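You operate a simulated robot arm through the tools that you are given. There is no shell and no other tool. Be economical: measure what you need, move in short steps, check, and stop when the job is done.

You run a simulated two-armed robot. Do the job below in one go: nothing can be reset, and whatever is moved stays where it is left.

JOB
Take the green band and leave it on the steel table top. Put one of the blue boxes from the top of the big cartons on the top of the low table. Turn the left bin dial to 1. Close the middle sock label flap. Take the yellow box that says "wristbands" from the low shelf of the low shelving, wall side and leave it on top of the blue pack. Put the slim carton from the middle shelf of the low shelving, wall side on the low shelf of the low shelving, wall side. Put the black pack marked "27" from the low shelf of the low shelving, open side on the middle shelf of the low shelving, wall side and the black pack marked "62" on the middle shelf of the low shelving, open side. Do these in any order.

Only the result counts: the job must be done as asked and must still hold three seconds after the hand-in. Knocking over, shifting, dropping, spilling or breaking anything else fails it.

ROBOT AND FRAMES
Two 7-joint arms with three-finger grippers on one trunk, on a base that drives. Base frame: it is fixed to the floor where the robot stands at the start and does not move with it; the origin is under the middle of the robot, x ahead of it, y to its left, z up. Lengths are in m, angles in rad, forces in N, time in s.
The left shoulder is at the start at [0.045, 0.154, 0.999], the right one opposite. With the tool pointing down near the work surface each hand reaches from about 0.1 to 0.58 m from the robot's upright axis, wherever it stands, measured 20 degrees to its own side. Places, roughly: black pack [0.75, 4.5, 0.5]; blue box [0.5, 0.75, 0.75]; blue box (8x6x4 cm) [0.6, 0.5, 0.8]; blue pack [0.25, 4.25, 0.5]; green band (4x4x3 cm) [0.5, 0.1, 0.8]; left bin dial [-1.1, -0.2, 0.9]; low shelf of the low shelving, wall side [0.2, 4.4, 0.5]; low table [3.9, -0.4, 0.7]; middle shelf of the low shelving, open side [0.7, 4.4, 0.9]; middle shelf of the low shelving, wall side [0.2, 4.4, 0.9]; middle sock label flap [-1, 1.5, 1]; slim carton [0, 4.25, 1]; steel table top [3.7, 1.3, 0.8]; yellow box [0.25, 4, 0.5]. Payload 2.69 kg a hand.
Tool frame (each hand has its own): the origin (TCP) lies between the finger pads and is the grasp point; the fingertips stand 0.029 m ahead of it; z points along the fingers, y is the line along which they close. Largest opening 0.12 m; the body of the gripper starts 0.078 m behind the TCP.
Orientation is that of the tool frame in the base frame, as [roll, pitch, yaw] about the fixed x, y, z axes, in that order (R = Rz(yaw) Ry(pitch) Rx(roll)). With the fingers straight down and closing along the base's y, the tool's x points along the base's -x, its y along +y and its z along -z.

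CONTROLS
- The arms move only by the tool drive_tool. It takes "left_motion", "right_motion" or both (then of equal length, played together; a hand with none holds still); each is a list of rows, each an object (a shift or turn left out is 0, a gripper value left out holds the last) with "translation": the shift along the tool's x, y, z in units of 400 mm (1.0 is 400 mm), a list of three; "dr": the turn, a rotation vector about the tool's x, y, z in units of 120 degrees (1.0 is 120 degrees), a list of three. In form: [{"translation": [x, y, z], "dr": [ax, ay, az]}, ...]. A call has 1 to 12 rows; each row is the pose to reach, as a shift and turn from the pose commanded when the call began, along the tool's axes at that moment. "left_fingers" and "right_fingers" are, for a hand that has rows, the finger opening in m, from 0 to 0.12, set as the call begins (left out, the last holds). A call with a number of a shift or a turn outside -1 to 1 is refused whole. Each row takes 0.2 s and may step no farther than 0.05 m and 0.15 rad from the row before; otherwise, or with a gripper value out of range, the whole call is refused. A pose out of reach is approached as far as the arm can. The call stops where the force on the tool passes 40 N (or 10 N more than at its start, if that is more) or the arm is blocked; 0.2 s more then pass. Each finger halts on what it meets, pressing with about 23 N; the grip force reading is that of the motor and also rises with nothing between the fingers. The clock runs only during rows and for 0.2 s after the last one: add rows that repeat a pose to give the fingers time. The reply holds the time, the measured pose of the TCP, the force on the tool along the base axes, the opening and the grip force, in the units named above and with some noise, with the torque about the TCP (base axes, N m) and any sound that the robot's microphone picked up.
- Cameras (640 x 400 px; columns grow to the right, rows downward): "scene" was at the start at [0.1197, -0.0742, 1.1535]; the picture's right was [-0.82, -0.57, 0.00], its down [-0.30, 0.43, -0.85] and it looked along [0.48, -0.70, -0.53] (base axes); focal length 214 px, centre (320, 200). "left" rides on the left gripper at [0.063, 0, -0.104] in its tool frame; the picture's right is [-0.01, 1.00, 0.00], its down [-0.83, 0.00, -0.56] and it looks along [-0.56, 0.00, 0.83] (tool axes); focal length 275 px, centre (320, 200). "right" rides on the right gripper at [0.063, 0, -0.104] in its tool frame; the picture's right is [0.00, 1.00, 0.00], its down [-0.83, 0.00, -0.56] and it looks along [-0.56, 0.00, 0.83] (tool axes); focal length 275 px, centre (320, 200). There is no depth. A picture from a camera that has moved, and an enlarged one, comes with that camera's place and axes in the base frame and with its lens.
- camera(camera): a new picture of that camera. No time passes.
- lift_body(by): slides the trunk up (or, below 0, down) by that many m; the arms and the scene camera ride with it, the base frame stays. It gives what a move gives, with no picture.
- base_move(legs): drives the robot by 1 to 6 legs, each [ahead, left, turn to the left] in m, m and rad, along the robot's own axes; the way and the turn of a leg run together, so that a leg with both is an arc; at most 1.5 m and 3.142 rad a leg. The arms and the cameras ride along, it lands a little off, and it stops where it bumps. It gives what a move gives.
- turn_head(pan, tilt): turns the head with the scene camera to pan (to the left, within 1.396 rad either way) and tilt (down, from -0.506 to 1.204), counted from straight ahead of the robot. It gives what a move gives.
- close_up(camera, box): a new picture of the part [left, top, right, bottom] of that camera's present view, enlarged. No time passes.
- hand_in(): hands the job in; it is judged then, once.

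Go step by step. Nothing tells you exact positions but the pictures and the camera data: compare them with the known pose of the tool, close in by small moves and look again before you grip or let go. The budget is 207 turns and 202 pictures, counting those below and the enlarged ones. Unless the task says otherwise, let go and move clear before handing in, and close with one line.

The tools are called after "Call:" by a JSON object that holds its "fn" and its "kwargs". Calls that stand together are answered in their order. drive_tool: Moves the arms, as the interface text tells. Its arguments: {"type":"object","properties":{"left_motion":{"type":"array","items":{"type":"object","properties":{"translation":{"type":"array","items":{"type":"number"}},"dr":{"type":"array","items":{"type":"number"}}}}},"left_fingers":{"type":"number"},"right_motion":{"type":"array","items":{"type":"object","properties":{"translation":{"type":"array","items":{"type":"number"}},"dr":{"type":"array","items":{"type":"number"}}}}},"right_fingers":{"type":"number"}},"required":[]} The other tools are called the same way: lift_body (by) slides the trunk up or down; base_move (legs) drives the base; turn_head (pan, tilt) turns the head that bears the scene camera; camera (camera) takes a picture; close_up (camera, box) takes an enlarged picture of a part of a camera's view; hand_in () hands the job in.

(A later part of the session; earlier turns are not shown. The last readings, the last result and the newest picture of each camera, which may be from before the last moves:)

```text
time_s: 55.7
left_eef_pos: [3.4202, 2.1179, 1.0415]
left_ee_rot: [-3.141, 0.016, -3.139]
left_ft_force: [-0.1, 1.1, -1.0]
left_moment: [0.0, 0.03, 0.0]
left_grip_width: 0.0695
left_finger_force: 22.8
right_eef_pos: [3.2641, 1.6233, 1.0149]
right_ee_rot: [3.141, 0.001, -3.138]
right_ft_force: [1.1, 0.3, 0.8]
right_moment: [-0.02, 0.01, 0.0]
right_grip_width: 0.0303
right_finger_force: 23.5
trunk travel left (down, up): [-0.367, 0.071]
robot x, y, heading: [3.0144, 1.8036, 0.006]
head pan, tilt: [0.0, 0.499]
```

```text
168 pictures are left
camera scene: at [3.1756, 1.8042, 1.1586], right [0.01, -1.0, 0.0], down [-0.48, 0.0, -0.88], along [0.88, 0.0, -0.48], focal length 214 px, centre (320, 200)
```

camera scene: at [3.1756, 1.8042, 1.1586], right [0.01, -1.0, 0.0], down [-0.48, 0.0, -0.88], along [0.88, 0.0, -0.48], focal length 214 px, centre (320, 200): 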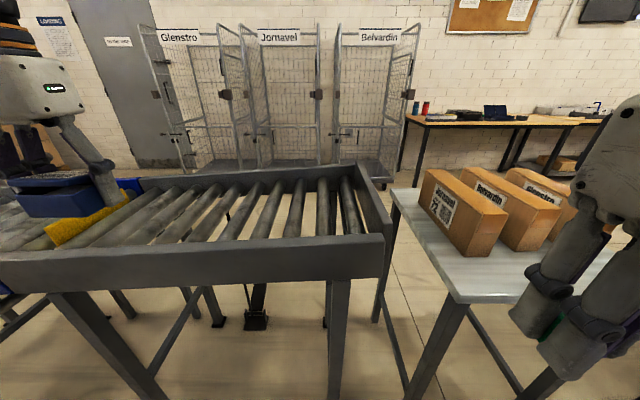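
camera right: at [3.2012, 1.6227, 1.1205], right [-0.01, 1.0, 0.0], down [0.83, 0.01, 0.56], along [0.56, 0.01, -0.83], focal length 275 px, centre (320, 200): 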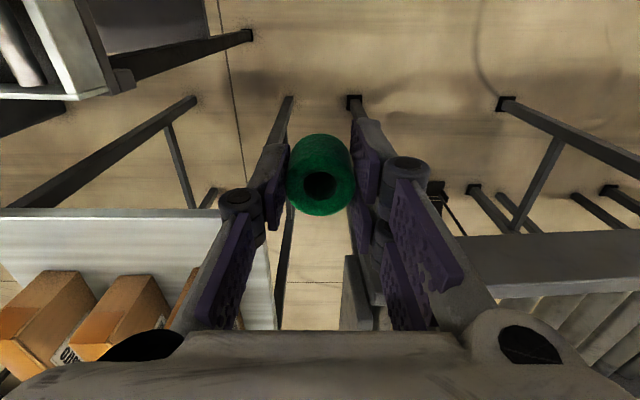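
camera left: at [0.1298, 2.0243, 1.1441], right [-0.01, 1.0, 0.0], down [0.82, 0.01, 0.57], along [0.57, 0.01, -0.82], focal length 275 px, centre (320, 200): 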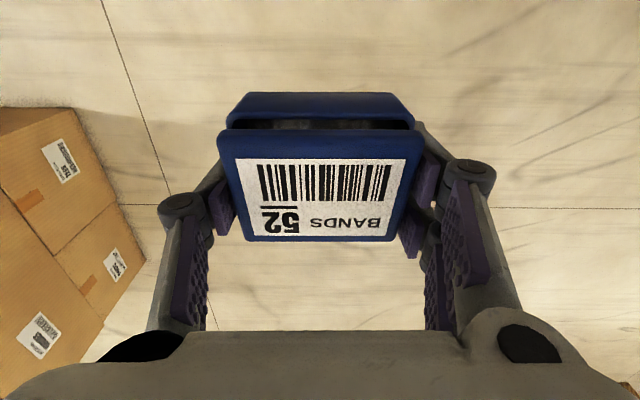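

Target spot on the steel table: (3.485, 1.46). Moving the right hand above it.

Call:
{"fn": "drive_tool", "kwargs": {"right_motion": [{"translation": [-0.09, -0.068, 0.0]}, {"translation": [-0.18, -0.136, 0.0]}, {"translation": [-0.27, -0.204, 0.0]}, {"translation": [-0.36, -0.272, 0.0]}, {"translation": [-0.45, -0.34, 0.0]}, {"translation": [-0.5525, -0.4075, 0.0]}, {"translation": [-0.5525, -0.4075, 0.1]}, {"translation": [-0.5525, -0.4075, 0.2]}, {"translation": [-0.5525, -0.4075, 0.3]}]}}

Call:
{"fn": "camera", "kwargs": {"camera": "right"}}

Call:
{"fn": "turn_head", "kwargs": {"pan": -0.7, "tilt": 0.5}}

```text
time_s: 57.7
left_eef_pos: [3.4202, 2.1175, 1.0417]
left_ee_rot: [3.14, 0.017, -3.138]
left_ft_force: [0.1, -0.7, 0.0]
left_moment: [0.04, -0.04, -0.02]
left_grip_width: 0.07
left_finger_force: 22.7
right_eef_pos: [3.4843, 1.4605, 0.8971]
right_ee_rot: [3.14, 0.002, -3.139]
right_ft_force: [0.7, -0.4, -1.3]
right_moment: [0.02, -0.01, 0.0]
right_grip_width: 0.0304
right_finger_force: 23.7
trunk travel left (down, up): [-0.367, 0.071]
robot x, y, heading: [3.011, 1.8023, 0.001]
head pan, tilt: [0.0, 0.499]
```

```text
167 pictures are left
camera right: at [3.4219, 1.4604, 1.0017], right [-0.01, 1.0, 0.0], down [0.83, 0.01, 0.56], along [0.56, 0.01, -0.83], focal length 275 px, centre (320, 200)
```

right: 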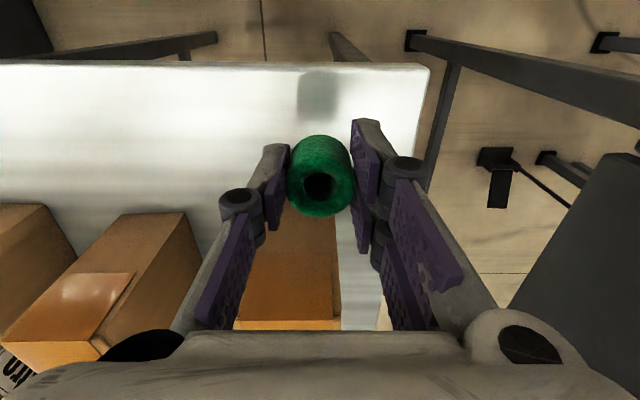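

```text
time_s: 58.7
left_eef_pos: [3.4203, 2.118, 1.0413]
left_ee_rot: [-3.141, 0.015, -3.139]
left_ft_force: [0.3, 0.0, -0.7]
left_moment: [-0.03, 0.03, 0.0]
left_grip_width: 0.0694
left_finger_force: 23.0
right_eef_pos: [3.4838, 1.462, 0.8983]
right_ee_rot: [3.14, 0.001, -3.138]
right_ft_force: [-0.6, -1.0, -0.5]
right_moment: [-0.01, -0.01, 0.0]
right_grip_width: 0.0301
right_finger_force: 23.2
trunk travel left (down, up): [-0.367, 0.071]
robot x, y, heading: [3.0155, 1.8069, 0.003]
head pan, tilt: [-0.7, 0.499]
```

Call:
{"fn": "drive_tool", "kwargs": {"right_motion": [{"translation": [-0.03, 0, 0.07]}, {"translation": [-0.03, 0, 0.12]}, {"translation": [-0.03, 0, 0.135]}]}}

Call:
{"fn": "close_up", "kwargs": {"camera": "right", "box": [160, 60, 480, 260]}}

Call:
{"fn": "camera", "kwargs": {"camera": "scene"}}

```text
time_s: 59.5
left_eef_pos: [3.4207, 2.1178, 1.0413]
left_ee_rot: [3.142, 0.015, -3.139]
left_ft_force: [-0.6, 0.1, -2.3]
left_moment: [0.02, -0.02, 0.02]
left_grip_width: 0.0696
left_finger_force: 23.2
right_eef_pos: [3.4973, 1.4616, 0.8426]
right_ee_rot: [3.141, 0.002, -3.138]
right_ft_force: [0.5, -0.8, -0.8]
right_moment: [0.02, -0.05, 0.02]
right_grip_width: 0.0306
right_finger_force: 22.9
trunk travel left (down, up): [-0.367, 0.071]
robot x, y, heading: [3.0137, 1.8026, 0.003]
head pan, tilt: [-0.7, 0.499]
```

```text
2.00 times, centred on (320, 160) of right
camera zoom: at [3.4346, 1.4611, 0.9473], right [-0.01, 1.0, 0.0], down [0.83, 0.01, 0.56], along [0.56, 0.01, -0.83], focal length 551 px, centre (320, 280)
```

zoom: 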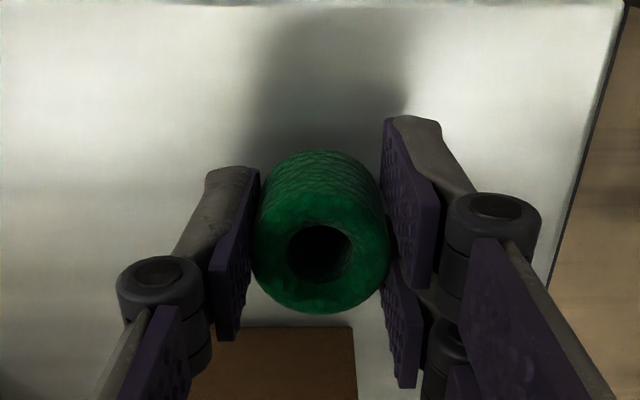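

```text
165 pictures are left
camera scene: at [3.1541, 1.7456, 1.1587], right [-0.64, -0.77, 0.0], down [-0.37, 0.31, -0.88], along [0.67, -0.56, -0.48], focal length 214 px, centre (320, 200)
```

scene: 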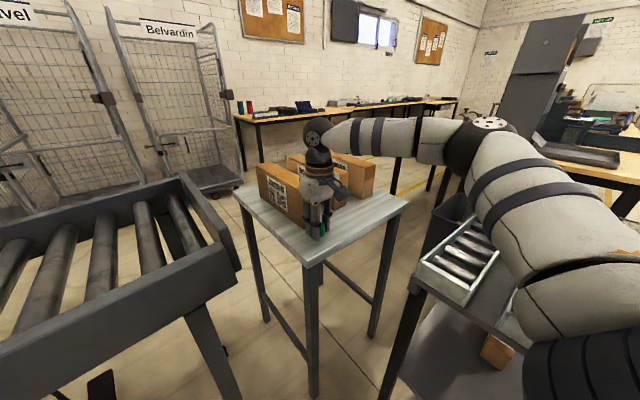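

Call:
{"fn": "drive_tool", "kwargs": {"right_motion": [{"translation": [0, 0, 0.008]}, {"translation": [0, 0, 0.014]}, {"translation": [0, 0, 0.02]}]}}

```text
time_s: 60.3
left_eef_pos: [3.4204, 2.1173, 1.0408]
left_ee_rot: [3.141, 0.016, -3.138]
left_ft_force: [-0.3, 0.1, -0.7]
left_moment: [-0.04, 0.01, 0.02]
left_grip_width: 0.0694
left_finger_force: 22.7
right_eef_pos: [3.497, 1.4614, 0.8338]
right_ee_rot: [3.14, 0.003, -3.138]
right_ft_force: [-0.4, -0.3, -1.0]
right_moment: [-0.03, -0.01, 0.03]
right_grip_width: 0.03
right_finger_force: 22.5
trunk travel left (down, up): [-0.367, 0.071]
robot x, y, heading: [3.016, 1.8078, 0.003]
head pan, tilt: [-0.7, 0.499]
```

Call:
{"fn": "drive_tool", "kwargs": {"right_motion": [{"translation": [0, 0, 0.006]}, {"translation": [0, 0, 0.012]}, {"translation": [0, 0, 0.018]}, {"translation": [0, 0, 0.024]}, {"translation": [0, 0, 0.03]}, {"translation": [0, 0, 0.036]}]}}

Call:
{"fn": "camera", "kwargs": {"camera": "right"}}

```text
time_s: 61.5
left_eef_pos: [3.4193, 2.1191, 1.0417]
left_ee_rot: [-3.14, 0.018, -3.137]
left_ft_force: [-0.4, -0.8, 0.1]
left_moment: [0.0, -0.03, 0.0]
left_grip_width: 0.0697
left_finger_force: 22.9
right_eef_pos: [3.4972, 1.4627, 0.8298]
right_ee_rot: [3.138, 0.013, -3.139]
right_ft_force: [-5.8, -2.1, 19.6]
right_moment: [-0.06, 0.16, 0.02]
right_grip_width: 0.0303
right_finger_force: 23.0
trunk travel left (down, up): [-0.367, 0.071]
robot x, y, heading: [3.014, 1.8055, 0.009]
head pan, tilt: [-0.7, 0.499]
stopped in row 5 (right hand): the force on the tool passed its limit at 45 N (the readings are from after the stop); the commanded pose is now the measured one
```

```text
164 pictures are left
camera right: at [3.4333, 1.4615, 0.9325], right [-0.01, 1.0, 0.0], down [0.82, 0.01, 0.57], along [0.57, 0.01, -0.82], focal length 275 px, centre (320, 200)
```

right: 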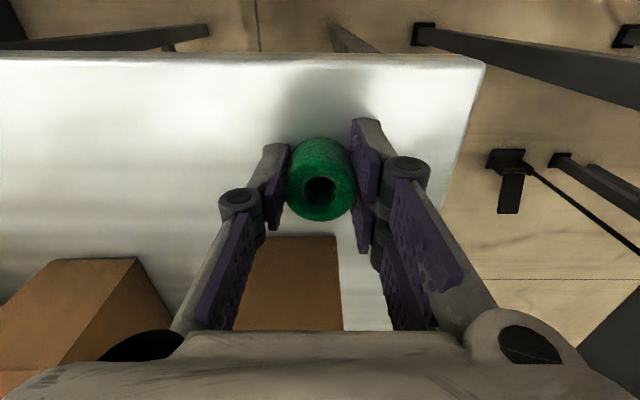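

On the table. I'll ease the pressure, open, then withdraw upward.

Call:
{"fn": "drive_tool", "kwargs": {"right_motion": [{"translation": [0, 0, -0.004]}, {"translation": [0, 0, -0.004]}, {"translation": [0, 0, -0.004]}], "right_fingers": 0.08}}

Call:
{"fn": "drive_tool", "kwargs": {"right_motion": [{"translation": [0, 0, -0.05]}, {"translation": [0, 0, -0.15]}, {"translation": [0, 0, -0.25]}, {"translation": [0, 0, -0.35]}]}}

Call:
{"fn": "camera", "kwargs": {"camera": "right"}}

```text
time_s: 62.3
left_eef_pos: [3.4208, 2.1178, 1.0411]
left_ee_rot: [-3.14, 0.015, -3.138]
left_ft_force: [-0.5, -1.0, 0.4]
left_moment: [-0.02, -0.04, 0.0]
left_grip_width: 0.0696
left_finger_force: 23.1
right_eef_pos: [3.4985, 1.4617, 0.827]
right_ee_rot: [3.139, 0.007, -3.139]
right_ft_force: [-1.2, 0.1, -0.6]
right_moment: [-0.02, 0.0, 0.01]
right_grip_width: 0.08
right_finger_force: 0.0
trunk travel left (down, up): [-0.367, 0.071]
robot x, y, heading: [3.0136, 1.8046, 0.005]
head pan, tilt: [-0.7, 0.499]
```

```text
time_s: 63.3
left_eef_pos: [3.4214, 2.1177, 1.0417]
left_ee_rot: [3.14, 0.014, -3.137]
left_ft_force: [0.9, -0.3, -1.1]
left_moment: [-0.02, -0.02, -0.01]
left_grip_width: 0.0698
left_finger_force: 23.4
right_eef_pos: [3.4985, 1.4626, 0.9682]
right_ee_rot: [3.14, 0.007, -3.137]
right_ft_force: [-1.5, -0.1, 0.2]
right_moment: [0.0, 0.0, 0.01]
right_grip_width: 0.08
right_finger_force: 0.0
trunk travel left (down, up): [-0.367, 0.071]
robot x, y, heading: [3.019, 1.8054, 0.009]
head pan, tilt: [-0.7, 0.499]
```

```text
163 pictures are left
camera right: at [3.435, 1.4611, 1.073], right [-0.01, 1.0, 0.0], down [0.83, 0.01, 0.56], along [0.56, 0.01, -0.83], focal length 275 px, centre (320, 200)
```

right: 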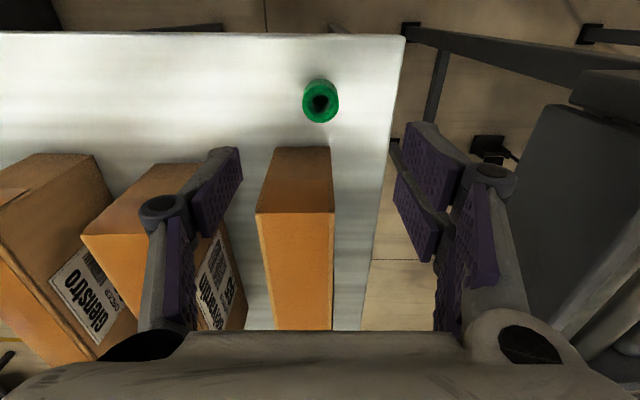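

The band is placed. I'll retract the right hand and back out.

Call:
{"fn": "drive_tool", "kwargs": {"right_motion": [{"translation": [0.0, 0, -0.12]}, {"translation": [0.11, 0.08, -0.12]}, {"translation": [0.22, 0.16, -0.12]}, {"translation": [0.33, 0.24, -0.12]}, {"translation": [0.44, 0.32, -0.12]}, {"translation": [0.55, 0.4, -0.12]}]}}

Call:
{"fn": "base_move", "kwargs": {"legs": [[-0.7, 0.0, 0]]}}

Call:
{"fn": "turn_head", "kwargs": {"pan": -1.0, "tilt": 0.35}}

Call:
{"fn": "camera", "kwargs": {"camera": "left"}}

```text
refused: row 2 steps farther than a row can; nothing moved
```

```text
time_s: 67.1
left_eef_pos: [2.717, 2.1133, 1.042]
left_ee_rot: [3.141, 0.014, -3.14]
left_ft_force: [0.5, 1.0, -1.2]
left_moment: [0.0, -0.02, 0.03]
left_grip_width: 0.0699
left_finger_force: 23.0
right_eef_pos: [2.7937, 1.4577, 0.9684]
right_ee_rot: [3.14, 0.008, -3.141]
right_ft_force: [-0.3, -1.0, -0.3]
right_moment: [0.02, -0.03, 0.01]
right_grip_width: 0.0803
right_finger_force: 0.2
trunk travel left (down, up): [-0.367, 0.071]
robot x, y, heading: [2.3126, 1.8017, 0.005]
head pan, tilt: [-0.7, 0.499]
```

```text
time_s: 67.9
left_eef_pos: [2.7181, 2.1136, 1.0408]
left_ee_rot: [3.141, 0.017, -3.14]
left_ft_force: [-0.5, -0.1, -0.4]
left_moment: [0.0, 0.01, -0.03]
left_grip_width: 0.0699
left_finger_force: 22.9
right_eef_pos: [2.7937, 1.4586, 0.9688]
right_ee_rot: [3.141, 0.009, -3.141]
right_ft_force: [0.1, -0.1, -0.7]
right_moment: [-0.03, 0.04, -0.03]
right_grip_width: 0.0802
right_finger_force: 0.2
trunk travel left (down, up): [-0.367, 0.071]
robot x, y, heading: [2.311, 1.8037, 0.004]
head pan, tilt: [-1.0, 0.351]
```

```text
162 pictures are left
camera left: at [2.6531, 2.1139, 1.1442], right [0.0, 1.0, 0.0], down [0.82, 0.0, 0.57], along [0.57, 0.0, -0.82], focal length 275 px, centre (320, 200)
```

left: 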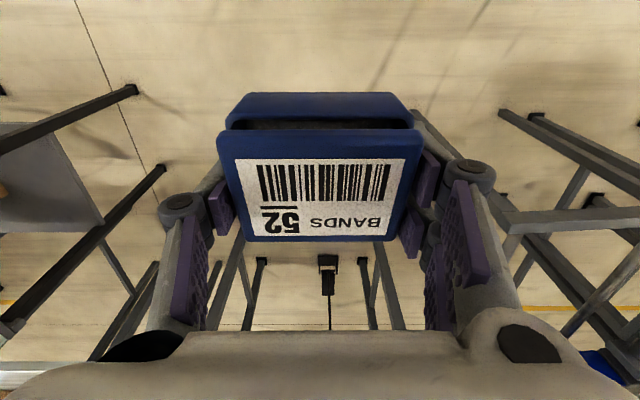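

The arm retract was refused (step too long), but backing out went without contact. Checking the scene.

Call:
{"fn": "camera", "kwargs": {"camera": "scene"}}

Call:
{"fn": "drive_tool", "kwargs": {"right_motion": [{"translation": [0.06, 0.04, -0.06]}, {"translation": [0.15, 0.1, -0.12]}, {"translation": [0.24, 0.16, -0.12]}, {"translation": [0.33, 0.22, -0.12]}, {"translation": [0.42, 0.28, -0.12]}, {"translation": [0.5, 0.36, -0.12]}]}}

```text
161 pictures are left
camera scene: at [2.4307, 1.7225, 1.1723], right [-0.84, -0.54, 0.0], down [-0.19, 0.29, -0.94], along [0.51, -0.79, -0.34], focal length 214 px, centre (320, 200)
```

scene: 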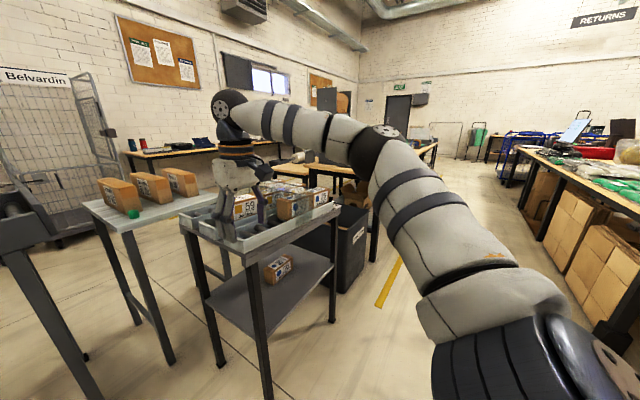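

```text
time_s: 69.3
left_eef_pos: [2.7161, 2.1135, 1.0424]
left_ee_rot: [-3.141, 0.015, -3.139]
left_ft_force: [0.2, 0.4, -1.0]
left_moment: [-0.01, -0.02, 0.02]
left_grip_width: 0.0698
left_finger_force: 23.3
right_eef_pos: [2.5914, 1.6033, 1.0162]
right_ee_rot: [3.14, 0.009, -3.141]
right_ft_force: [-0.8, 1.1, -0.9]
right_moment: [0.0, 0.0, 0.01]
right_grip_width: 0.08
right_finger_force: 0.1
trunk travel left (down, up): [-0.367, 0.071]
robot x, y, heading: [2.3097, 1.802, -0.002]
head pan, tilt: [-1.0, 0.351]
```

The cart is undisturbed. Strafing right along the aisle toward the low table.

Call:
{"fn": "base_move", "kwargs": {"legs": [[0.0, -1.0, 0], [0.0, -1.0, 0]]}}

Call:
{"fn": "turn_head", "kwargs": {"pan": -0.1, "tilt": 0.4}}

```text
time_s: 85.0
left_eef_pos: [2.7401, 0.1182, 1.0415]
left_ee_rot: [3.142, 0.014, -3.111]
left_ft_force: [0.2, 0.0, -1.0]
left_moment: [0.0, -0.04, -0.03]
left_grip_width: 0.0698
left_finger_force: 23.0
right_eef_pos: [2.6309, -0.3965, 1.015]
right_ee_rot: [3.14, 0.006, -3.11]
right_ft_force: [0.1, 0.3, -0.1]
right_moment: [-0.03, 0.01, -0.04]
right_grip_width: 0.0802
right_finger_force: 0.0
trunk travel left (down, up): [-0.367, 0.071]
robot x, y, heading: [2.3448, -0.2096, 0.034]
head pan, tilt: [-1.0, 0.351]
```

```text
time_s: 86.2
left_eef_pos: [2.7395, 0.1173, 1.0413]
left_ee_rot: [3.14, 0.016, -3.11]
left_ft_force: [0.2, -0.2, -0.5]
left_moment: [0.02, -0.01, 0.01]
left_grip_width: 0.0696
left_finger_force: 23.3
right_eef_pos: [2.6313, -0.3973, 1.0167]
right_ee_rot: [3.14, 0.008, -3.109]
right_ft_force: [-0.3, 0.7, 0.0]
right_moment: [-0.01, 0.02, 0.01]
right_grip_width: 0.0799
right_finger_force: 0.1
trunk travel left (down, up): [-0.367, 0.071]
robot x, y, heading: [2.3455, -0.2047, 0.037]
head pan, tilt: [-0.099, 0.4]
```

Call:
{"fn": "camera", "kwargs": {"camera": "scene"}}

```text
160 pictures are left
camera scene: at [2.5048, -0.2114, 1.1678], right [-0.07, -1.0, 0.0], down [-0.39, 0.03, -0.92], along [0.92, -0.06, -0.39], focal length 214 px, centre (320, 200)
```

scene: 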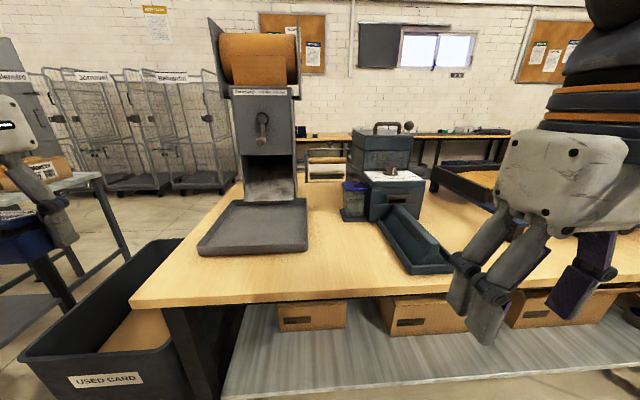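

Call:
{"fn": "close_up", "kwargs": {"camera": "scene", "box": [180, 100, 500, 300]}}

Call:
{"fn": "turn_head", "kwargs": {"pan": -0.8, "tilt": 0.4}}

```text
2.00 times, centred on (340, 200) of scene
camera zoom: at [2.5048, -0.2114, 1.1678], right [-0.07, -1.0, 0.0], down [-0.39, 0.03, -0.92], along [0.92, -0.06, -0.39], focal length 429 px, centre (280, 200)
```

zoom: 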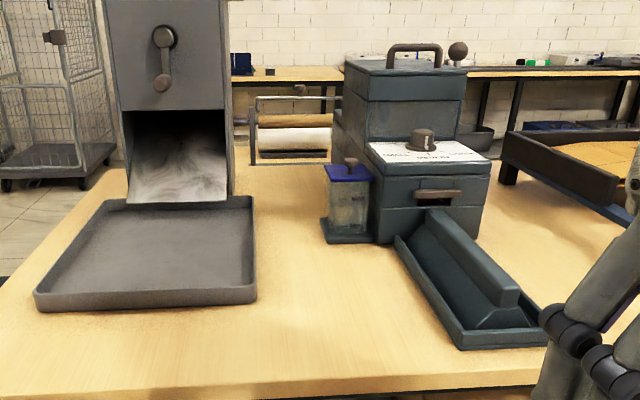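

```text
time_s: 87.2
left_eef_pos: [2.7407, 0.1177, 1.0415]
left_ee_rot: [3.141, 0.016, -3.108]
left_ft_force: [0.3, 0.8, -1.2]
left_moment: [-0.02, -0.01, 0.0]
left_grip_width: 0.0697
left_finger_force: 22.7
right_eef_pos: [2.6311, -0.3957, 1.0168]
right_ee_rot: [3.14, 0.009, -3.11]
right_ft_force: [1.0, -1.5, 0.2]
right_moment: [0.01, 0.02, 0.01]
right_grip_width: 0.0803
right_finger_force: 0.1
trunk travel left (down, up): [-0.367, 0.071]
robot x, y, heading: [2.3442, -0.2042, 0.038]
head pan, tilt: [-0.799, 0.4]
```

Call:
{"fn": "camera", "kwargs": {"camera": "scene"}}

```text
158 pictures are left
camera scene: at [2.4792, -0.2693, 1.1678], right [-0.69, -0.72, 0.0], down [-0.28, 0.27, -0.92], along [0.66, -0.64, -0.39], focal length 214 px, centre (320, 200)
```

scene: 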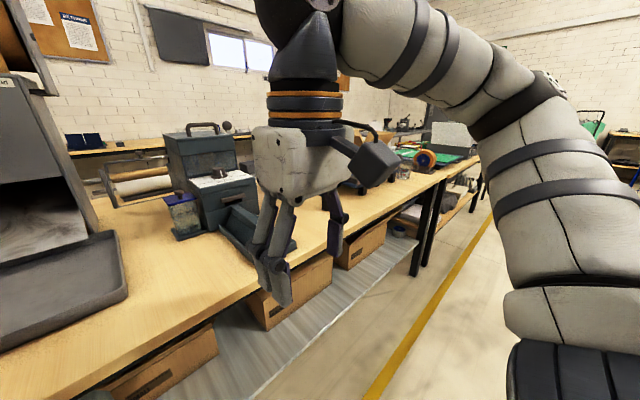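

The long bench here spans x≈2.9–3.76, which doesn't match (3.9, −0.4) as a centre. I'll check what's behind it from the left end.

Call:
{"fn": "base_move", "kwargs": {"legs": [[0.0, 1.0, -0.035]]}}

Call:
{"fn": "turn_head", "kwargs": {"pan": -0.65, "tilt": 0.3}}

Call:
{"fn": "lift_body", "kwargs": {"by": 0.07}}

```text
time_s: 95.2
left_eef_pos: [2.7528, 1.0912, 1.0416]
left_ee_rot: [3.141, 0.015, 3.118]
left_ft_force: [-1.1, 0.4, -0.1]
left_moment: [-0.02, -0.02, 0.01]
left_grip_width: 0.0697
left_finger_force: 23.3
right_eef_pos: [2.6141, 0.5835, 1.0167]
right_ee_rot: [3.14, 0.007, 3.116]
right_ft_force: [-1.0, -0.6, -0.2]
right_moment: [-0.02, 0.01, 0.0]
right_grip_width: 0.08
right_finger_force: 0.1
trunk travel left (down, up): [-0.367, 0.071]
robot x, y, heading: [2.3388, 0.7893, -0.025]
head pan, tilt: [-0.799, 0.4]
```

```text
time_s: 95.9
left_eef_pos: [2.752, 1.0913, 1.0405]
left_ee_rot: [3.141, 0.016, 3.117]
left_ft_force: [0.4, -0.1, -1.6]
left_moment: [0.0, -0.02, -0.03]
left_grip_width: 0.0698
left_finger_force: 22.6
right_eef_pos: [2.6155, 0.584, 1.0153]
right_ee_rot: [3.139, 0.005, 3.116]
right_ft_force: [0.5, 0.0, -0.1]
right_moment: [0.0, -0.02, -0.01]
right_grip_width: 0.08
right_finger_force: 0.2
trunk travel left (down, up): [-0.367, 0.071]
robot x, y, heading: [2.3367, 0.789, -0.023]
head pan, tilt: [-0.649, 0.3]
```

```text
time_s: 97.0
left_eef_pos: [2.752, 1.09, 1.1095]
left_ee_rot: [-3.14, 0.013, 3.119]
left_ft_force: [0.4, -0.2, -1.0]
left_moment: [0.01, 0.06, 0.0]
left_grip_width: 0.0694
left_finger_force: 23.1
right_eef_pos: [2.6152, 0.5824, 1.0846]
right_ee_rot: [3.141, 0.006, 3.116]
right_ft_force: [0.0, -0.8, 0.0]
right_moment: [-0.02, 0.03, 0.03]
right_grip_width: 0.0798
right_finger_force: 0.1
trunk travel left (down, up): [-0.437, 0.001]
robot x, y, heading: [2.3381, 0.7883, -0.024]
head pan, tilt: [-0.649, 0.3]
```

Call:
{"fn": "camera", "kwargs": {"camera": "scene"}}

```text
157 pictures are left
camera scene: at [2.4148, 0.7295, 1.2567], right [-0.62, -0.78, 0.0], down [-0.23, 0.18, -0.96], along [0.75, -0.59, -0.3], focal length 214 px, centre (320, 200)
```

scene: 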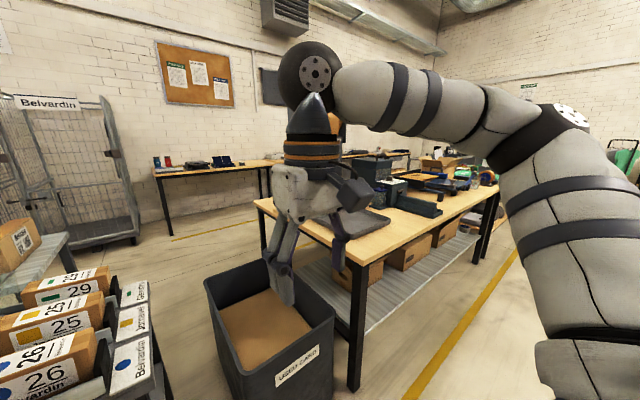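

Something may be hidden behind my right hand. I'll back up and turn to look between the hands.

Call:
{"fn": "base_move", "kwargs": {"legs": [[-0.2, 0.0, 0.0], [0.0, 0.0, -0.65]]}}

Call:
{"fn": "turn_head", "kwargs": {"pan": 0.05, "tilt": 0.25}}

```text
time_s: 100.4
left_eef_pos: [2.6491, 0.7793, 1.1112]
left_ee_rot: [3.14, 0.016, 2.463]
left_ft_force: [-0.3, -0.4, -0.2]
left_moment: [0.0, -0.03, 0.01]
left_grip_width: 0.0697
left_finger_force: 23.2
right_eef_pos: [2.2302, 0.461, 1.0864]
right_ee_rot: [3.138, 0.009, 2.465]
right_ft_force: [-0.3, 0.3, -0.7]
right_moment: [-0.01, -0.02, 0.01]
right_grip_width: 0.0802
right_finger_force: 0.0
trunk travel left (down, up): [-0.437, 0.001]
robot x, y, heading: [2.1355, 0.7951, -0.673]
head pan, tilt: [-0.649, 0.3]
```

```text
time_s: 101.4
left_eef_pos: [2.6488, 0.7801, 1.1114]
left_ee_rot: [-3.14, 0.015, 2.461]
left_ft_force: [0.5, 0.7, -1.0]
left_moment: [0.0, -0.01, -0.03]
left_grip_width: 0.0696
left_finger_force: 23.1
right_eef_pos: [2.2314, 0.4617, 1.0858]
right_ee_rot: [3.14, 0.009, 2.462]
right_ft_force: [-0.2, -0.2, -0.6]
right_moment: [0.0, 0.02, -0.01]
right_grip_width: 0.0799
right_finger_force: 0.1
trunk travel left (down, up): [-0.437, 0.001]
robot x, y, heading: [2.1354, 0.7929, -0.674]
head pan, tilt: [0.051, 0.25]
```

Call:
{"fn": "close_up", "kwargs": {"camera": "scene", "box": [160, 100, 480, 300]}}

```text
2.00 times, centred on (320, 200) of scene
camera zoom: at [2.2144, 0.7361, 1.2615], right [-0.59, -0.81, 0.0], down [-0.2, 0.14, -0.97], along [0.78, -0.57, -0.25], focal length 429 px, centre (320, 200)
```

zoom: 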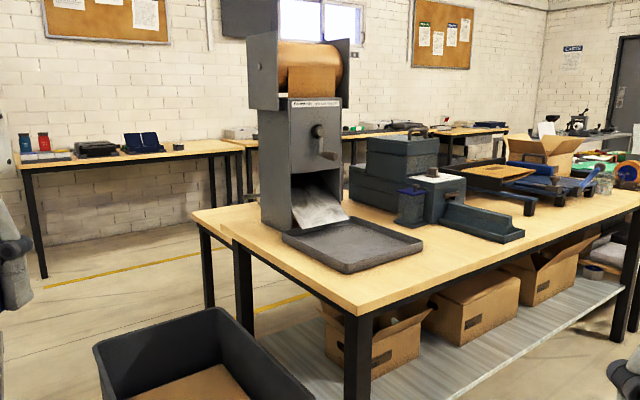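

There is a lower second table behind the bench; that is the low table, and it's only reachable from its far side. I'll drive round the conveyor's left end.

Call:
{"fn": "base_move", "kwargs": {"legs": [[0.0, 0.0, 2.24], [1.3, 0.0, 0.0]]}}

Call:
{"fn": "turn_head", "kwargs": {"pan": -0.3, "tilt": 0.3}}

```text
time_s: 113.4
left_eef_pos: [1.7993, 2.5, 1.1103]
left_ee_rot: [3.142, 0.016, -1.555]
left_ft_force: [0.0, 0.4, -0.6]
left_moment: [0.01, 0.01, 0.01]
left_grip_width: 0.0701
left_finger_force: 23.5
right_eef_pos: [2.3114, 2.3836, 1.0864]
right_ee_rot: [3.138, 0.009, -1.556]
right_ft_force: [0.5, 0.1, 0.0]
right_moment: [-0.04, 0.0, 0.0]
right_grip_width: 0.08
right_finger_force: 0.1
trunk travel left (down, up): [-0.437, 0.001]
robot x, y, heading: [2.1172, 2.0996, 1.583]
head pan, tilt: [0.051, 0.25]
```

```text
time_s: 114.2
left_eef_pos: [1.7988, 2.4999, 1.1115]
left_ee_rot: [-3.14, 0.016, -1.557]
left_ft_force: [1.1, -0.4, -0.8]
left_moment: [0.02, 0.03, 0.01]
left_grip_width: 0.0696
left_finger_force: 22.5
right_eef_pos: [2.3111, 2.381, 1.0861]
right_ee_rot: [3.14, 0.01, -1.559]
right_ft_force: [0.1, 1.1, 0.8]
right_moment: [-0.04, 0.01, 0.0]
right_grip_width: 0.08
right_finger_force: 0.0
trunk travel left (down, up): [-0.437, 0.001]
robot x, y, heading: [2.1179, 2.1009, 1.583]
head pan, tilt: [-0.3, 0.3]
```

Call:
{"fn": "camera", "kwargs": {"camera": "scene"}}

Call:
{"fn": "turn_head", "kwargs": {"pan": -1.0, "tilt": 0.3}}

```text
155 pictures are left
camera scene: at [2.1435, 2.1896, 1.2568], right [0.96, -0.28, 0.0], down [-0.08, -0.28, -0.96], along [0.27, 0.92, -0.3], focal length 214 px, centre (320, 200)
```

scene: 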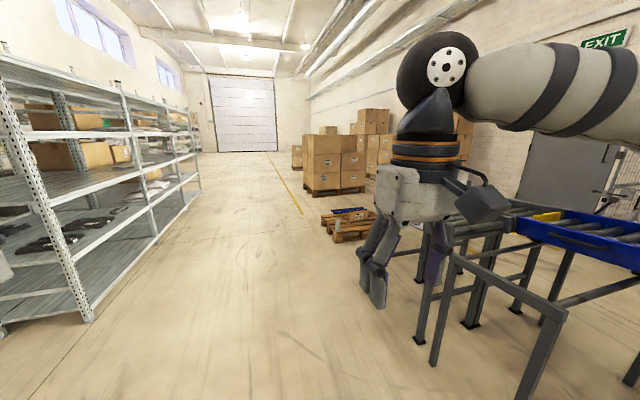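

```text
time_s: 115.3
left_eef_pos: [1.7989, 2.5005, 1.1103]
left_ee_rot: [-3.141, 0.017, -1.556]
left_ft_force: [0.1, 0.1, -1.8]
left_moment: [0.01, 0.0, -0.02]
left_grip_width: 0.0698
left_finger_force: 22.9
right_eef_pos: [2.3111, 2.3823, 1.0854]
right_ee_rot: [3.141, 0.009, -1.558]
right_ft_force: [-0.6, 0.1, 0.1]
right_moment: [-0.02, -0.01, -0.01]
right_grip_width: 0.08
right_finger_force: 0.0
trunk travel left (down, up): [-0.437, 0.001]
robot x, y, heading: [2.1164, 2.0977, 1.584]
head pan, tilt: [-1.0, 0.3]
```

Call:
{"fn": "camera", "kwargs": {"camera": "scene"}}

Call:
{"fn": "base_move", "kwargs": {"legs": [[1.5, 0.0, 0.0], [0.15, 0.0, -1.583]]}}

Call:
{"fn": "turn_head", "kwargs": {"pan": 0.0, "tilt": 0.35}}

```text
154 pictures are left
camera scene: at [2.1951, 2.1517, 1.2568], right [0.55, -0.83, 0.0], down [-0.25, -0.16, -0.96], along [0.8, 0.53, -0.3], focal length 214 px, centre (320, 200)
```

scene: 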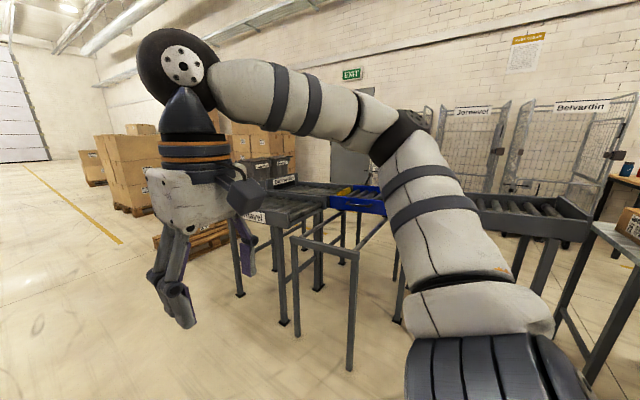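

```text
time_s: 126.5
left_eef_pos: [2.6054, 3.9937, 1.1115]
left_ee_rot: [3.141, 0.017, 3.13]
left_ft_force: [-0.8, 0.2, -1.3]
left_moment: [-0.02, -0.01, -0.02]
left_grip_width: 0.0697
left_finger_force: 23.0
right_eef_pos: [2.4739, 3.4848, 1.0868]
right_ee_rot: [3.141, 0.009, 3.128]
right_ft_force: [0.3, 0.7, -1.2]
right_moment: [0.02, 0.02, -0.01]
right_grip_width: 0.0799
right_finger_force: 0.0
trunk travel left (down, up): [-0.437, 0.001]
robot x, y, heading: [2.1985, 3.685, -0.011]
head pan, tilt: [-1.0, 0.3]
```

```text
time_s: 127.8
left_eef_pos: [2.6048, 3.9942, 1.1105]
left_ee_rot: [3.141, 0.016, 3.13]
left_ft_force: [0.1, 0.3, -0.7]
left_moment: [0.03, 0.06, 0.0]
left_grip_width: 0.0696
left_finger_force: 23.3
right_eef_pos: [2.4735, 3.4853, 1.0864]
right_ee_rot: [3.14, 0.009, 3.128]
right_ft_force: [-0.2, 0.5, 0.6]
right_moment: [-0.01, 0.0, 0.01]
right_grip_width: 0.0799
right_finger_force: 0.2
trunk travel left (down, up): [-0.437, 0.001]
robot x, y, heading: [2.1965, 3.688, -0.014]
head pan, tilt: [0.0, 0.351]
```

Call:
{"fn": "camera", "kwargs": {"camera": "scene"}}

```text
153 pictures are left
camera scene: at [2.291, 3.6855, 1.2521], right [-0.01, -1.0, 0.0], down [-0.34, 0.0, -0.94], along [0.94, -0.01, -0.34], focal length 214 px, centre (320, 200)
```

scene: 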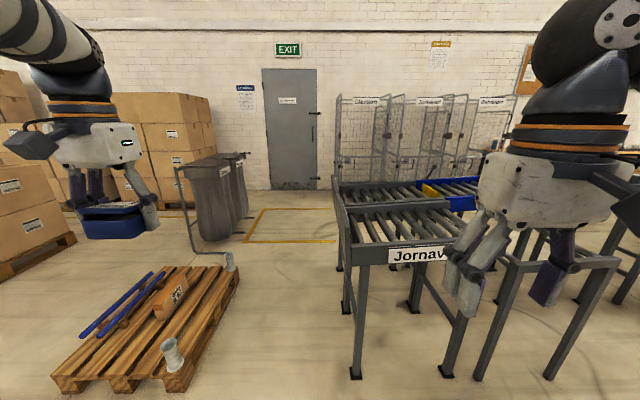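

The gap between conveyor (y<3.5) and pallet (y>4.34) is passable along y≈3.93.

Call:
{"fn": "base_move", "kwargs": {"legs": [[0.0, 0.24, 0.014]]}}

Call:
{"fn": "base_move", "kwargs": {"legs": [[0.5, 0.0, 0.0]]}}

Call:
{"fn": "turn_head", "kwargs": {"pan": -0.25, "tilt": 0.9}}

```text
time_s: 130.2
left_eef_pos: [2.6031, 4.2388, 1.1115]
left_ee_rot: [-3.14, 0.015, -3.14]
left_ft_force: [0.5, 0.5, -0.7]
left_moment: [-0.01, -0.02, -0.01]
left_grip_width: 0.0698
left_finger_force: 22.9
right_eef_pos: [2.4779, 3.7269, 1.087]
right_ee_rot: [3.14, 0.009, 3.141]
right_ft_force: [-0.1, 0.5, -0.7]
right_moment: [0.02, 0.01, 0.02]
right_grip_width: 0.0799
right_finger_force: 0.0
trunk travel left (down, up): [-0.437, 0.001]
robot x, y, heading: [2.1967, 3.9223, -0.001]
head pan, tilt: [0.0, 0.351]
```

```text
time_s: 133.2
left_eef_pos: [3.1059, 4.2357, 1.112]
left_ee_rot: [3.141, 0.014, 3.138]
left_ft_force: [0.4, -0.1, -1.4]
left_moment: [-0.01, 0.02, 0.0]
left_grip_width: 0.0696
left_finger_force: 22.9
right_eef_pos: [2.9787, 3.7268, 1.0868]
right_ee_rot: [3.138, 0.01, 3.137]
right_ft_force: [0.1, 0.6, -0.6]
right_moment: [0.01, -0.01, -0.01]
right_grip_width: 0.0799
right_finger_force: 0.2
trunk travel left (down, up): [-0.437, 0.001]
robot x, y, heading: [2.6975, 3.9257, -0.004]
head pan, tilt: [0.0, 0.351]
```

```text
time_s: 134.2
left_eef_pos: [3.1042, 4.2363, 1.1118]
left_ee_rot: [3.14, 0.018, 3.137]
left_ft_force: [-0.6, 0.4, -0.8]
left_moment: [0.0, 0.02, -0.02]
left_grip_width: 0.0699
left_finger_force: 22.6
right_eef_pos: [2.9768, 3.7256, 1.0866]
right_ee_rot: [3.138, 0.008, 3.137]
right_ft_force: [-0.2, -0.1, 0.0]
right_moment: [0.0, 0.01, 0.01]
right_grip_width: 0.08
right_finger_force: 0.1
trunk travel left (down, up): [-0.437, 0.001]
robot x, y, heading: [2.6948, 3.9248, -0.003]
head pan, tilt: [-0.25, 0.901]
```

Call:
{"fn": "camera", "kwargs": {"camera": "scene"}}

```text
152 pictures are left
camera scene: at [2.7728, 3.9062, 1.2046], right [-0.25, -0.97, 0.0], down [-0.76, 0.19, -0.62], along [0.6, -0.15, -0.78], focal length 214 px, centre (320, 200)
```

scene: 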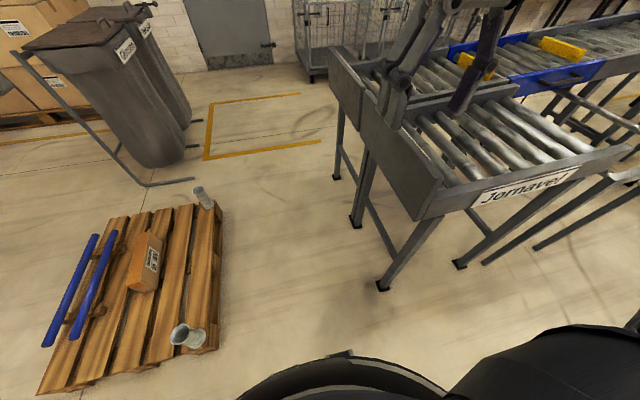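

Call:
{"fn": "base_move", "kwargs": {"legs": [[0.05, 0.05, 0.003], [1.5, 0.0, 0.0]]}}

```text
time_s: 142.2
left_eef_pos: [4.6508, 4.2512, 1.112]
left_ee_rot: [3.141, 0.014, 3.11]
left_ft_force: [-0.2, 0.7, -1.4]
left_moment: [-0.01, -0.01, 0.03]
left_grip_width: 0.0695
left_finger_force: 22.8
right_eef_pos: [4.5096, 3.7449, 1.0854]
right_ee_rot: [3.138, 0.008, 3.11]
right_ft_force: [0.1, 0.6, 0.2]
right_moment: [0.01, 0.0, 0.0]
right_grip_width: 0.0801
right_finger_force: 0.1
trunk travel left (down, up): [-0.437, 0.001]
robot x, y, heading: [4.2339, 3.9548, -0.026]
head pan, tilt: [-0.25, 0.901]
```

Call:
{"fn": "base_move", "kwargs": {"legs": [[0.55, 0.0, 0.0], [0, 0, -1.545]]}}

Call:
{"fn": "turn_head", "kwargs": {"pan": 0.0, "tilt": 0.4}}

```text
time_s: 149.0
left_eef_pos: [5.1063, 3.5394, 1.112]
left_ee_rot: [-3.14, 0.017, 1.602]
left_ft_force: [0.3, 0.5, -1.3]
left_moment: [0.01, 0.01, -0.01]
left_grip_width: 0.0695
left_finger_force: 23.2
right_eef_pos: [4.5922, 3.6484, 1.0859]
right_ee_rot: [3.139, 0.01, 1.602]
right_ft_force: [0.0, 0.2, -0.3]
right_moment: [0.01, 0.0, 0.0]
right_grip_width: 0.0801
right_finger_force: 0.0
trunk travel left (down, up): [-0.437, 0.001]
robot x, y, heading: [4.7831, 3.9335, -1.535]
head pan, tilt: [-0.25, 0.901]
```

```text
time_s: 150.0
left_eef_pos: [5.1062, 3.5385, 1.1114]
left_ee_rot: [3.141, 0.016, 1.602]
left_ft_force: [0.0, -0.1, -0.3]
left_moment: [-0.02, 0.01, 0.0]
left_grip_width: 0.0696
left_finger_force: 22.8
right_eef_pos: [4.5919, 3.6501, 1.0853]
right_ee_rot: [3.14, 0.009, 1.599]
right_ft_force: [0.4, -0.6, 0.2]
right_moment: [-0.02, -0.03, 0.0]
right_grip_width: 0.0801
right_finger_force: 0.0
trunk travel left (down, up): [-0.437, 0.001]
robot x, y, heading: [4.7855, 3.9301, -1.539]
head pan, tilt: [0.0, 0.4]
```

Call:
{"fn": "camera", "kwargs": {"camera": "scene"}}

```text
151 pictures are left
camera scene: at [4.7855, 3.8404, 1.2475], right [-1.0, -0.03, 0.0], down [-0.01, 0.39, -0.92], along [0.03, -0.92, -0.39], focal length 214 px, centre (320, 200)
```

scene: 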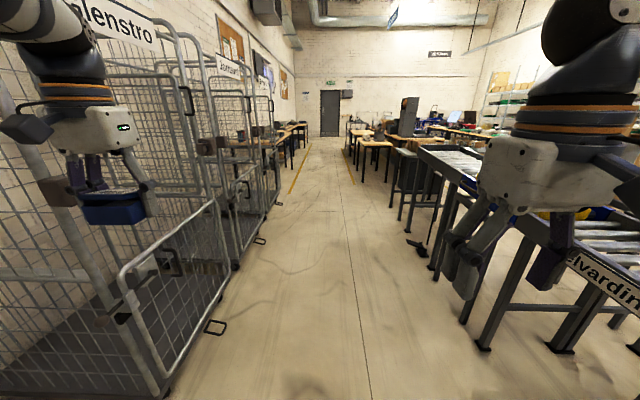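

Call:
{"fn": "base_move", "kwargs": {"legs": [[1.4, 0.0, -0.03], [1.4, 0.0, 0.0]]}}

Call:
{"fn": "turn_head", "kwargs": {"pan": -0.5, "tilt": 0.4}}

```text
time_s: 163.5
left_eef_pos: [5.0764, 0.7217, 1.1126]
left_ee_rot: [3.141, 0.015, 1.546]
left_ft_force: [0.9, 0.1, 0.7]
left_moment: [0.0, 0.03, -0.01]
left_grip_width: 0.0696
left_finger_force: 23.2
right_eef_pos: [4.5685, 0.862, 1.086]
right_ee_rot: [3.139, 0.01, 1.545]
right_ft_force: [0.5, 0.7, 0.5]
right_moment: [0.0, -0.02, 0.0]
right_grip_width: 0.0803
right_finger_force: 0.0
trunk travel left (down, up): [-0.437, 0.001]
robot x, y, heading: [4.7735, 1.1374, -1.594]
head pan, tilt: [0.0, 0.4]
```

```text
time_s: 164.4
left_eef_pos: [5.0768, 0.7244, 1.1114]
left_ee_rot: [3.141, 0.018, 1.549]
left_ft_force: [0.3, 0.9, -0.1]
left_moment: [-0.02, 0.03, 0.01]
left_grip_width: 0.0697
left_finger_force: 23.3
right_eef_pos: [4.5689, 0.8622, 1.0857]
right_ee_rot: [3.139, 0.008, 1.545]
right_ft_force: [0.6, 0.0, 0.3]
right_moment: [-0.02, -0.03, 0.02]
right_grip_width: 0.0801
right_finger_force: 0.0
trunk travel left (down, up): [-0.437, 0.001]
robot x, y, heading: [4.7764, 1.1353, -1.595]
head pan, tilt: [-0.499, 0.4]
```

Call:
{"fn": "camera", "kwargs": {"camera": "scene"}}

```text
150 pictures are left
camera scene: at [4.7293, 1.0545, 1.2475], right [-0.87, 0.5, 0.0], down [0.19, 0.34, -0.92], along [-0.46, -0.8, -0.39], focal length 214 px, centre (320, 200)
```

scene: 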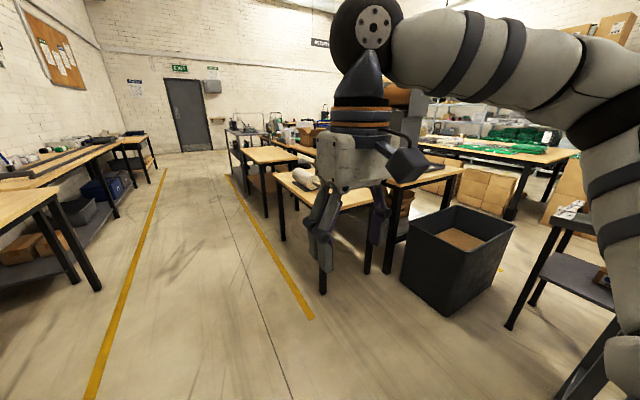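

The low table runs x≈3.72–4.08, y≈−0.94–0.1. I'll drive beside it and face it.

Call:
{"fn": "base_move", "kwargs": {"legs": [[1.2, 0.0, 0.02], [0.0, 0.0, -1.56]]}}

Call:
{"fn": "turn_head", "kwargs": {"pan": 0.1, "tilt": 0.6}}

```text
time_s: 174.4
left_eef_pos: [4.358, -0.3915, 1.1115]
left_ee_rot: [-3.141, 0.017, 0.008]
left_ft_force: [-0.4, -0.3, -0.8]
left_moment: [0.01, 0.0, 0.0]
left_grip_width: 0.0695
left_finger_force: 23.1
right_eef_pos: [4.4766, 0.1204, 1.0856]
right_ee_rot: [3.137, 0.009, 0.01]
right_ft_force: [-0.9, 0.2, -0.1]
right_moment: [0.0, 0.01, -0.06]
right_grip_width: 0.0801
right_finger_force: 0.0
trunk travel left (down, up): [-0.437, 0.001]
robot x, y, heading: [4.7602, -0.0724, -3.132]
head pan, tilt: [-0.499, 0.4]
```

```text
time_s: 175.4
left_eef_pos: [4.3576, -0.391, 1.112]
left_ee_rot: [3.141, 0.017, 0.009]
left_ft_force: [0.5, -1.4, -0.3]
left_moment: [-0.01, 0.03, 0.01]
left_grip_width: 0.0697
left_finger_force: 22.9
right_eef_pos: [4.4783, 0.1209, 1.0856]
right_ee_rot: [3.138, 0.008, 0.009]
right_ft_force: [0.1, -0.5, 0.2]
right_moment: [0.02, 0.03, 0.01]
right_grip_width: 0.08
right_finger_force: 0.1
trunk travel left (down, up): [-0.437, 0.001]
robot x, y, heading: [4.7618, -0.0765, -3.129]
head pan, tilt: [0.099, 0.6]
```

Call:
{"fn": "camera", "kwargs": {"camera": "scene"}}

Call:
{"fn": "camera", "kwargs": {"camera": "left"}}

```text
149 pictures are left
camera scene: at [4.6715, -0.0856, 1.2293], right [-0.11, 0.99, 0.0], down [0.56, 0.06, -0.83], along [-0.82, -0.09, -0.56], focal length 214 px, centre (320, 200)
```

scene: 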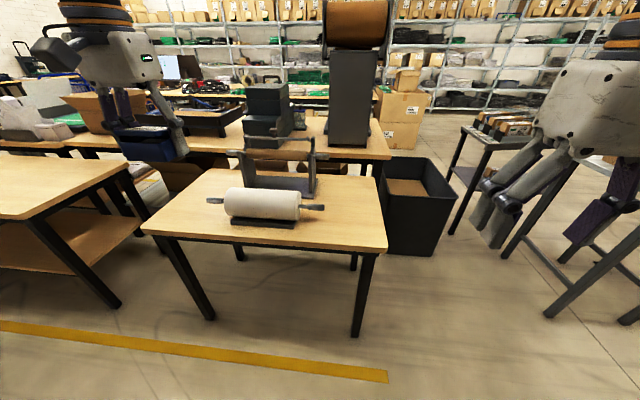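

```text
148 pictures are left
camera left: at [4.4227, -0.3909, 1.2143], right [0.0, -1.0, 0.0], down [-0.82, 0.0, 0.57], along [-0.57, 0.0, -0.82], focal length 275 px, centre (320, 200)
```

left: 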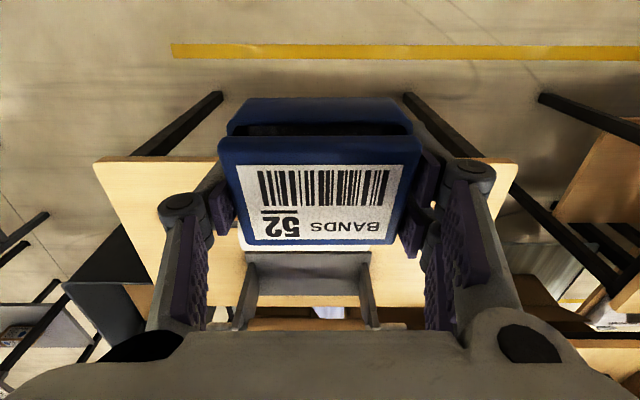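

Low table: front edge x≈4.15, y −0.79 to 0.08, z≈0.7; there's a free spot right of the white roll, about (4.08, −0.02). Positioning the base.

Call:
{"fn": "base_move", "kwargs": {"legs": [[0.22, -0.235, 0.0]]}}

Call:
{"fn": "camera", "kwargs": {"camera": "scene"}}

Call:
{"fn": "camera", "kwargs": {"camera": "left"}}

```text
time_s: 177.8
left_eef_pos: [4.1385, -0.1538, 1.1115]
left_ee_rot: [3.142, 0.017, 0.009]
left_ft_force: [-0.2, -0.5, -1.0]
left_moment: [0.0, -0.01, -0.03]
left_grip_width: 0.0696
left_finger_force: 23.5
right_eef_pos: [4.2592, 0.3572, 1.086]
right_ee_rot: [3.139, 0.009, 0.008]
right_ft_force: [0.0, 0.7, -0.1]
right_moment: [-0.03, -0.01, -0.02]
right_grip_width: 0.0799
right_finger_force: 0.0
trunk travel left (down, up): [-0.437, 0.001]
robot x, y, heading: [4.5398, 0.1594, -3.128]
head pan, tilt: [0.099, 0.6]
```

```text
147 pictures are left
camera scene: at [4.4518, 0.1513, 1.2293], right [-0.11, 0.99, 0.0], down [0.56, 0.06, -0.82], along [-0.82, -0.09, -0.57], focal length 214 px, centre (320, 200)
```

scene: 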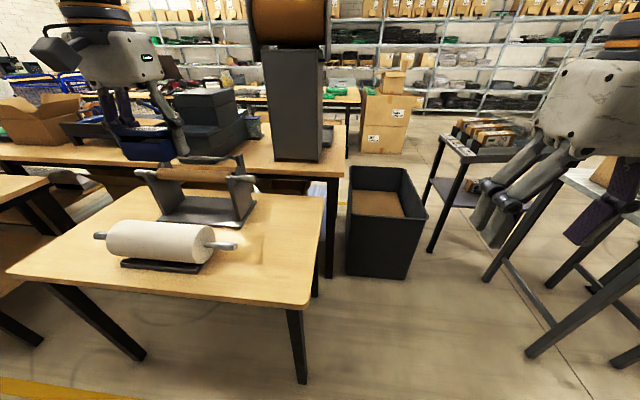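

```text
146 pictures are left
camera left: at [4.2028, -0.154, 1.2144], right [0.0, -1.0, 0.0], down [-0.82, 0.0, 0.57], along [-0.57, 0.0, -0.82], focal length 275 px, centre (320, 200)
```

left: 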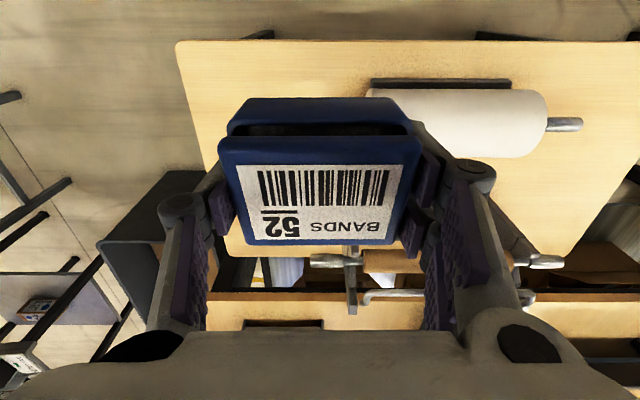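

Call:
{"fn": "drive_tool", "kwargs": {"left_motion": [{"translation": [-0.04, -0.11, 0.0]}, {"translation": [-0.09, -0.22, 0.0]}, {"translation": [-0.145, -0.33, 0.0]}, {"translation": [-0.145, -0.335, 0.12]}, {"translation": [-0.145, -0.335, 0.24]}, {"translation": [-0.145, -0.335, 0.36]}, {"translation": [-0.145, -0.335, 0.48]}, {"translation": [-0.145, -0.335, 0.6]}, {"translation": [-0.145, -0.335, 0.72]}]}}

Call:
{"fn": "camera", "kwargs": {"camera": "scene"}}

Call:
{"fn": "camera", "kwargs": {"camera": "left"}}

```text
time_s: 179.8
left_eef_pos: [4.0761, -0.0247, 0.8235]
left_ee_rot: [-3.141, 0.016, 0.008]
left_ft_force: [-0.6, 0.3, -1.1]
left_moment: [0.01, -0.04, -0.02]
left_grip_width: 0.0697
left_finger_force: 23.0
right_eef_pos: [4.2585, 0.3569, 1.0847]
right_ee_rot: [3.141, 0.009, 0.008]
right_ft_force: [0.9, 0.7, 0.1]
right_moment: [-0.01, -0.01, 0.02]
right_grip_width: 0.08
right_finger_force: 0.0
trunk travel left (down, up): [-0.437, 0.001]
robot x, y, heading: [4.5405, 0.1598, -3.13]
head pan, tilt: [0.099, 0.6]
```

```text
145 pictures are left
camera scene: at [4.4513, 0.1508, 1.2292], right [-0.11, 0.99, 0.0], down [0.56, 0.06, -0.82], along [-0.82, -0.09, -0.57], focal length 214 px, centre (320, 200)
```

scene: 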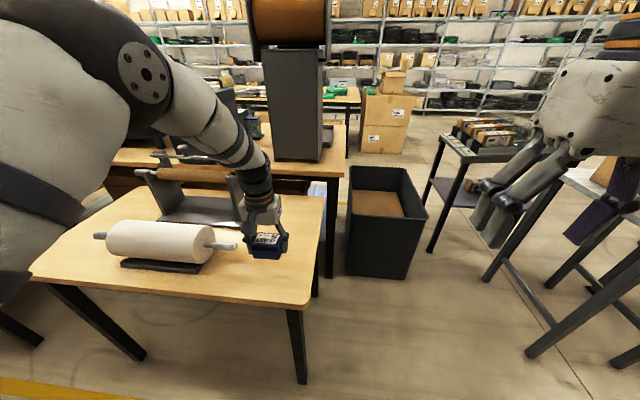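

```text
144 pictures are left
camera left: at [4.1403, -0.0237, 0.9268], right [0.0, -1.0, 0.0], down [-0.82, 0.0, 0.57], along [-0.57, 0.0, -0.82], focal length 275 px, centre (320, 200)
```

left: 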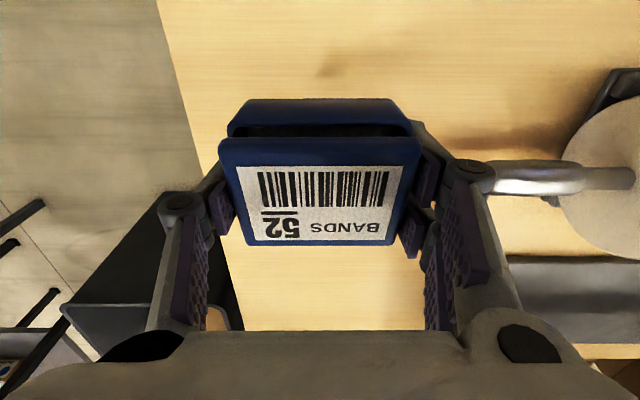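

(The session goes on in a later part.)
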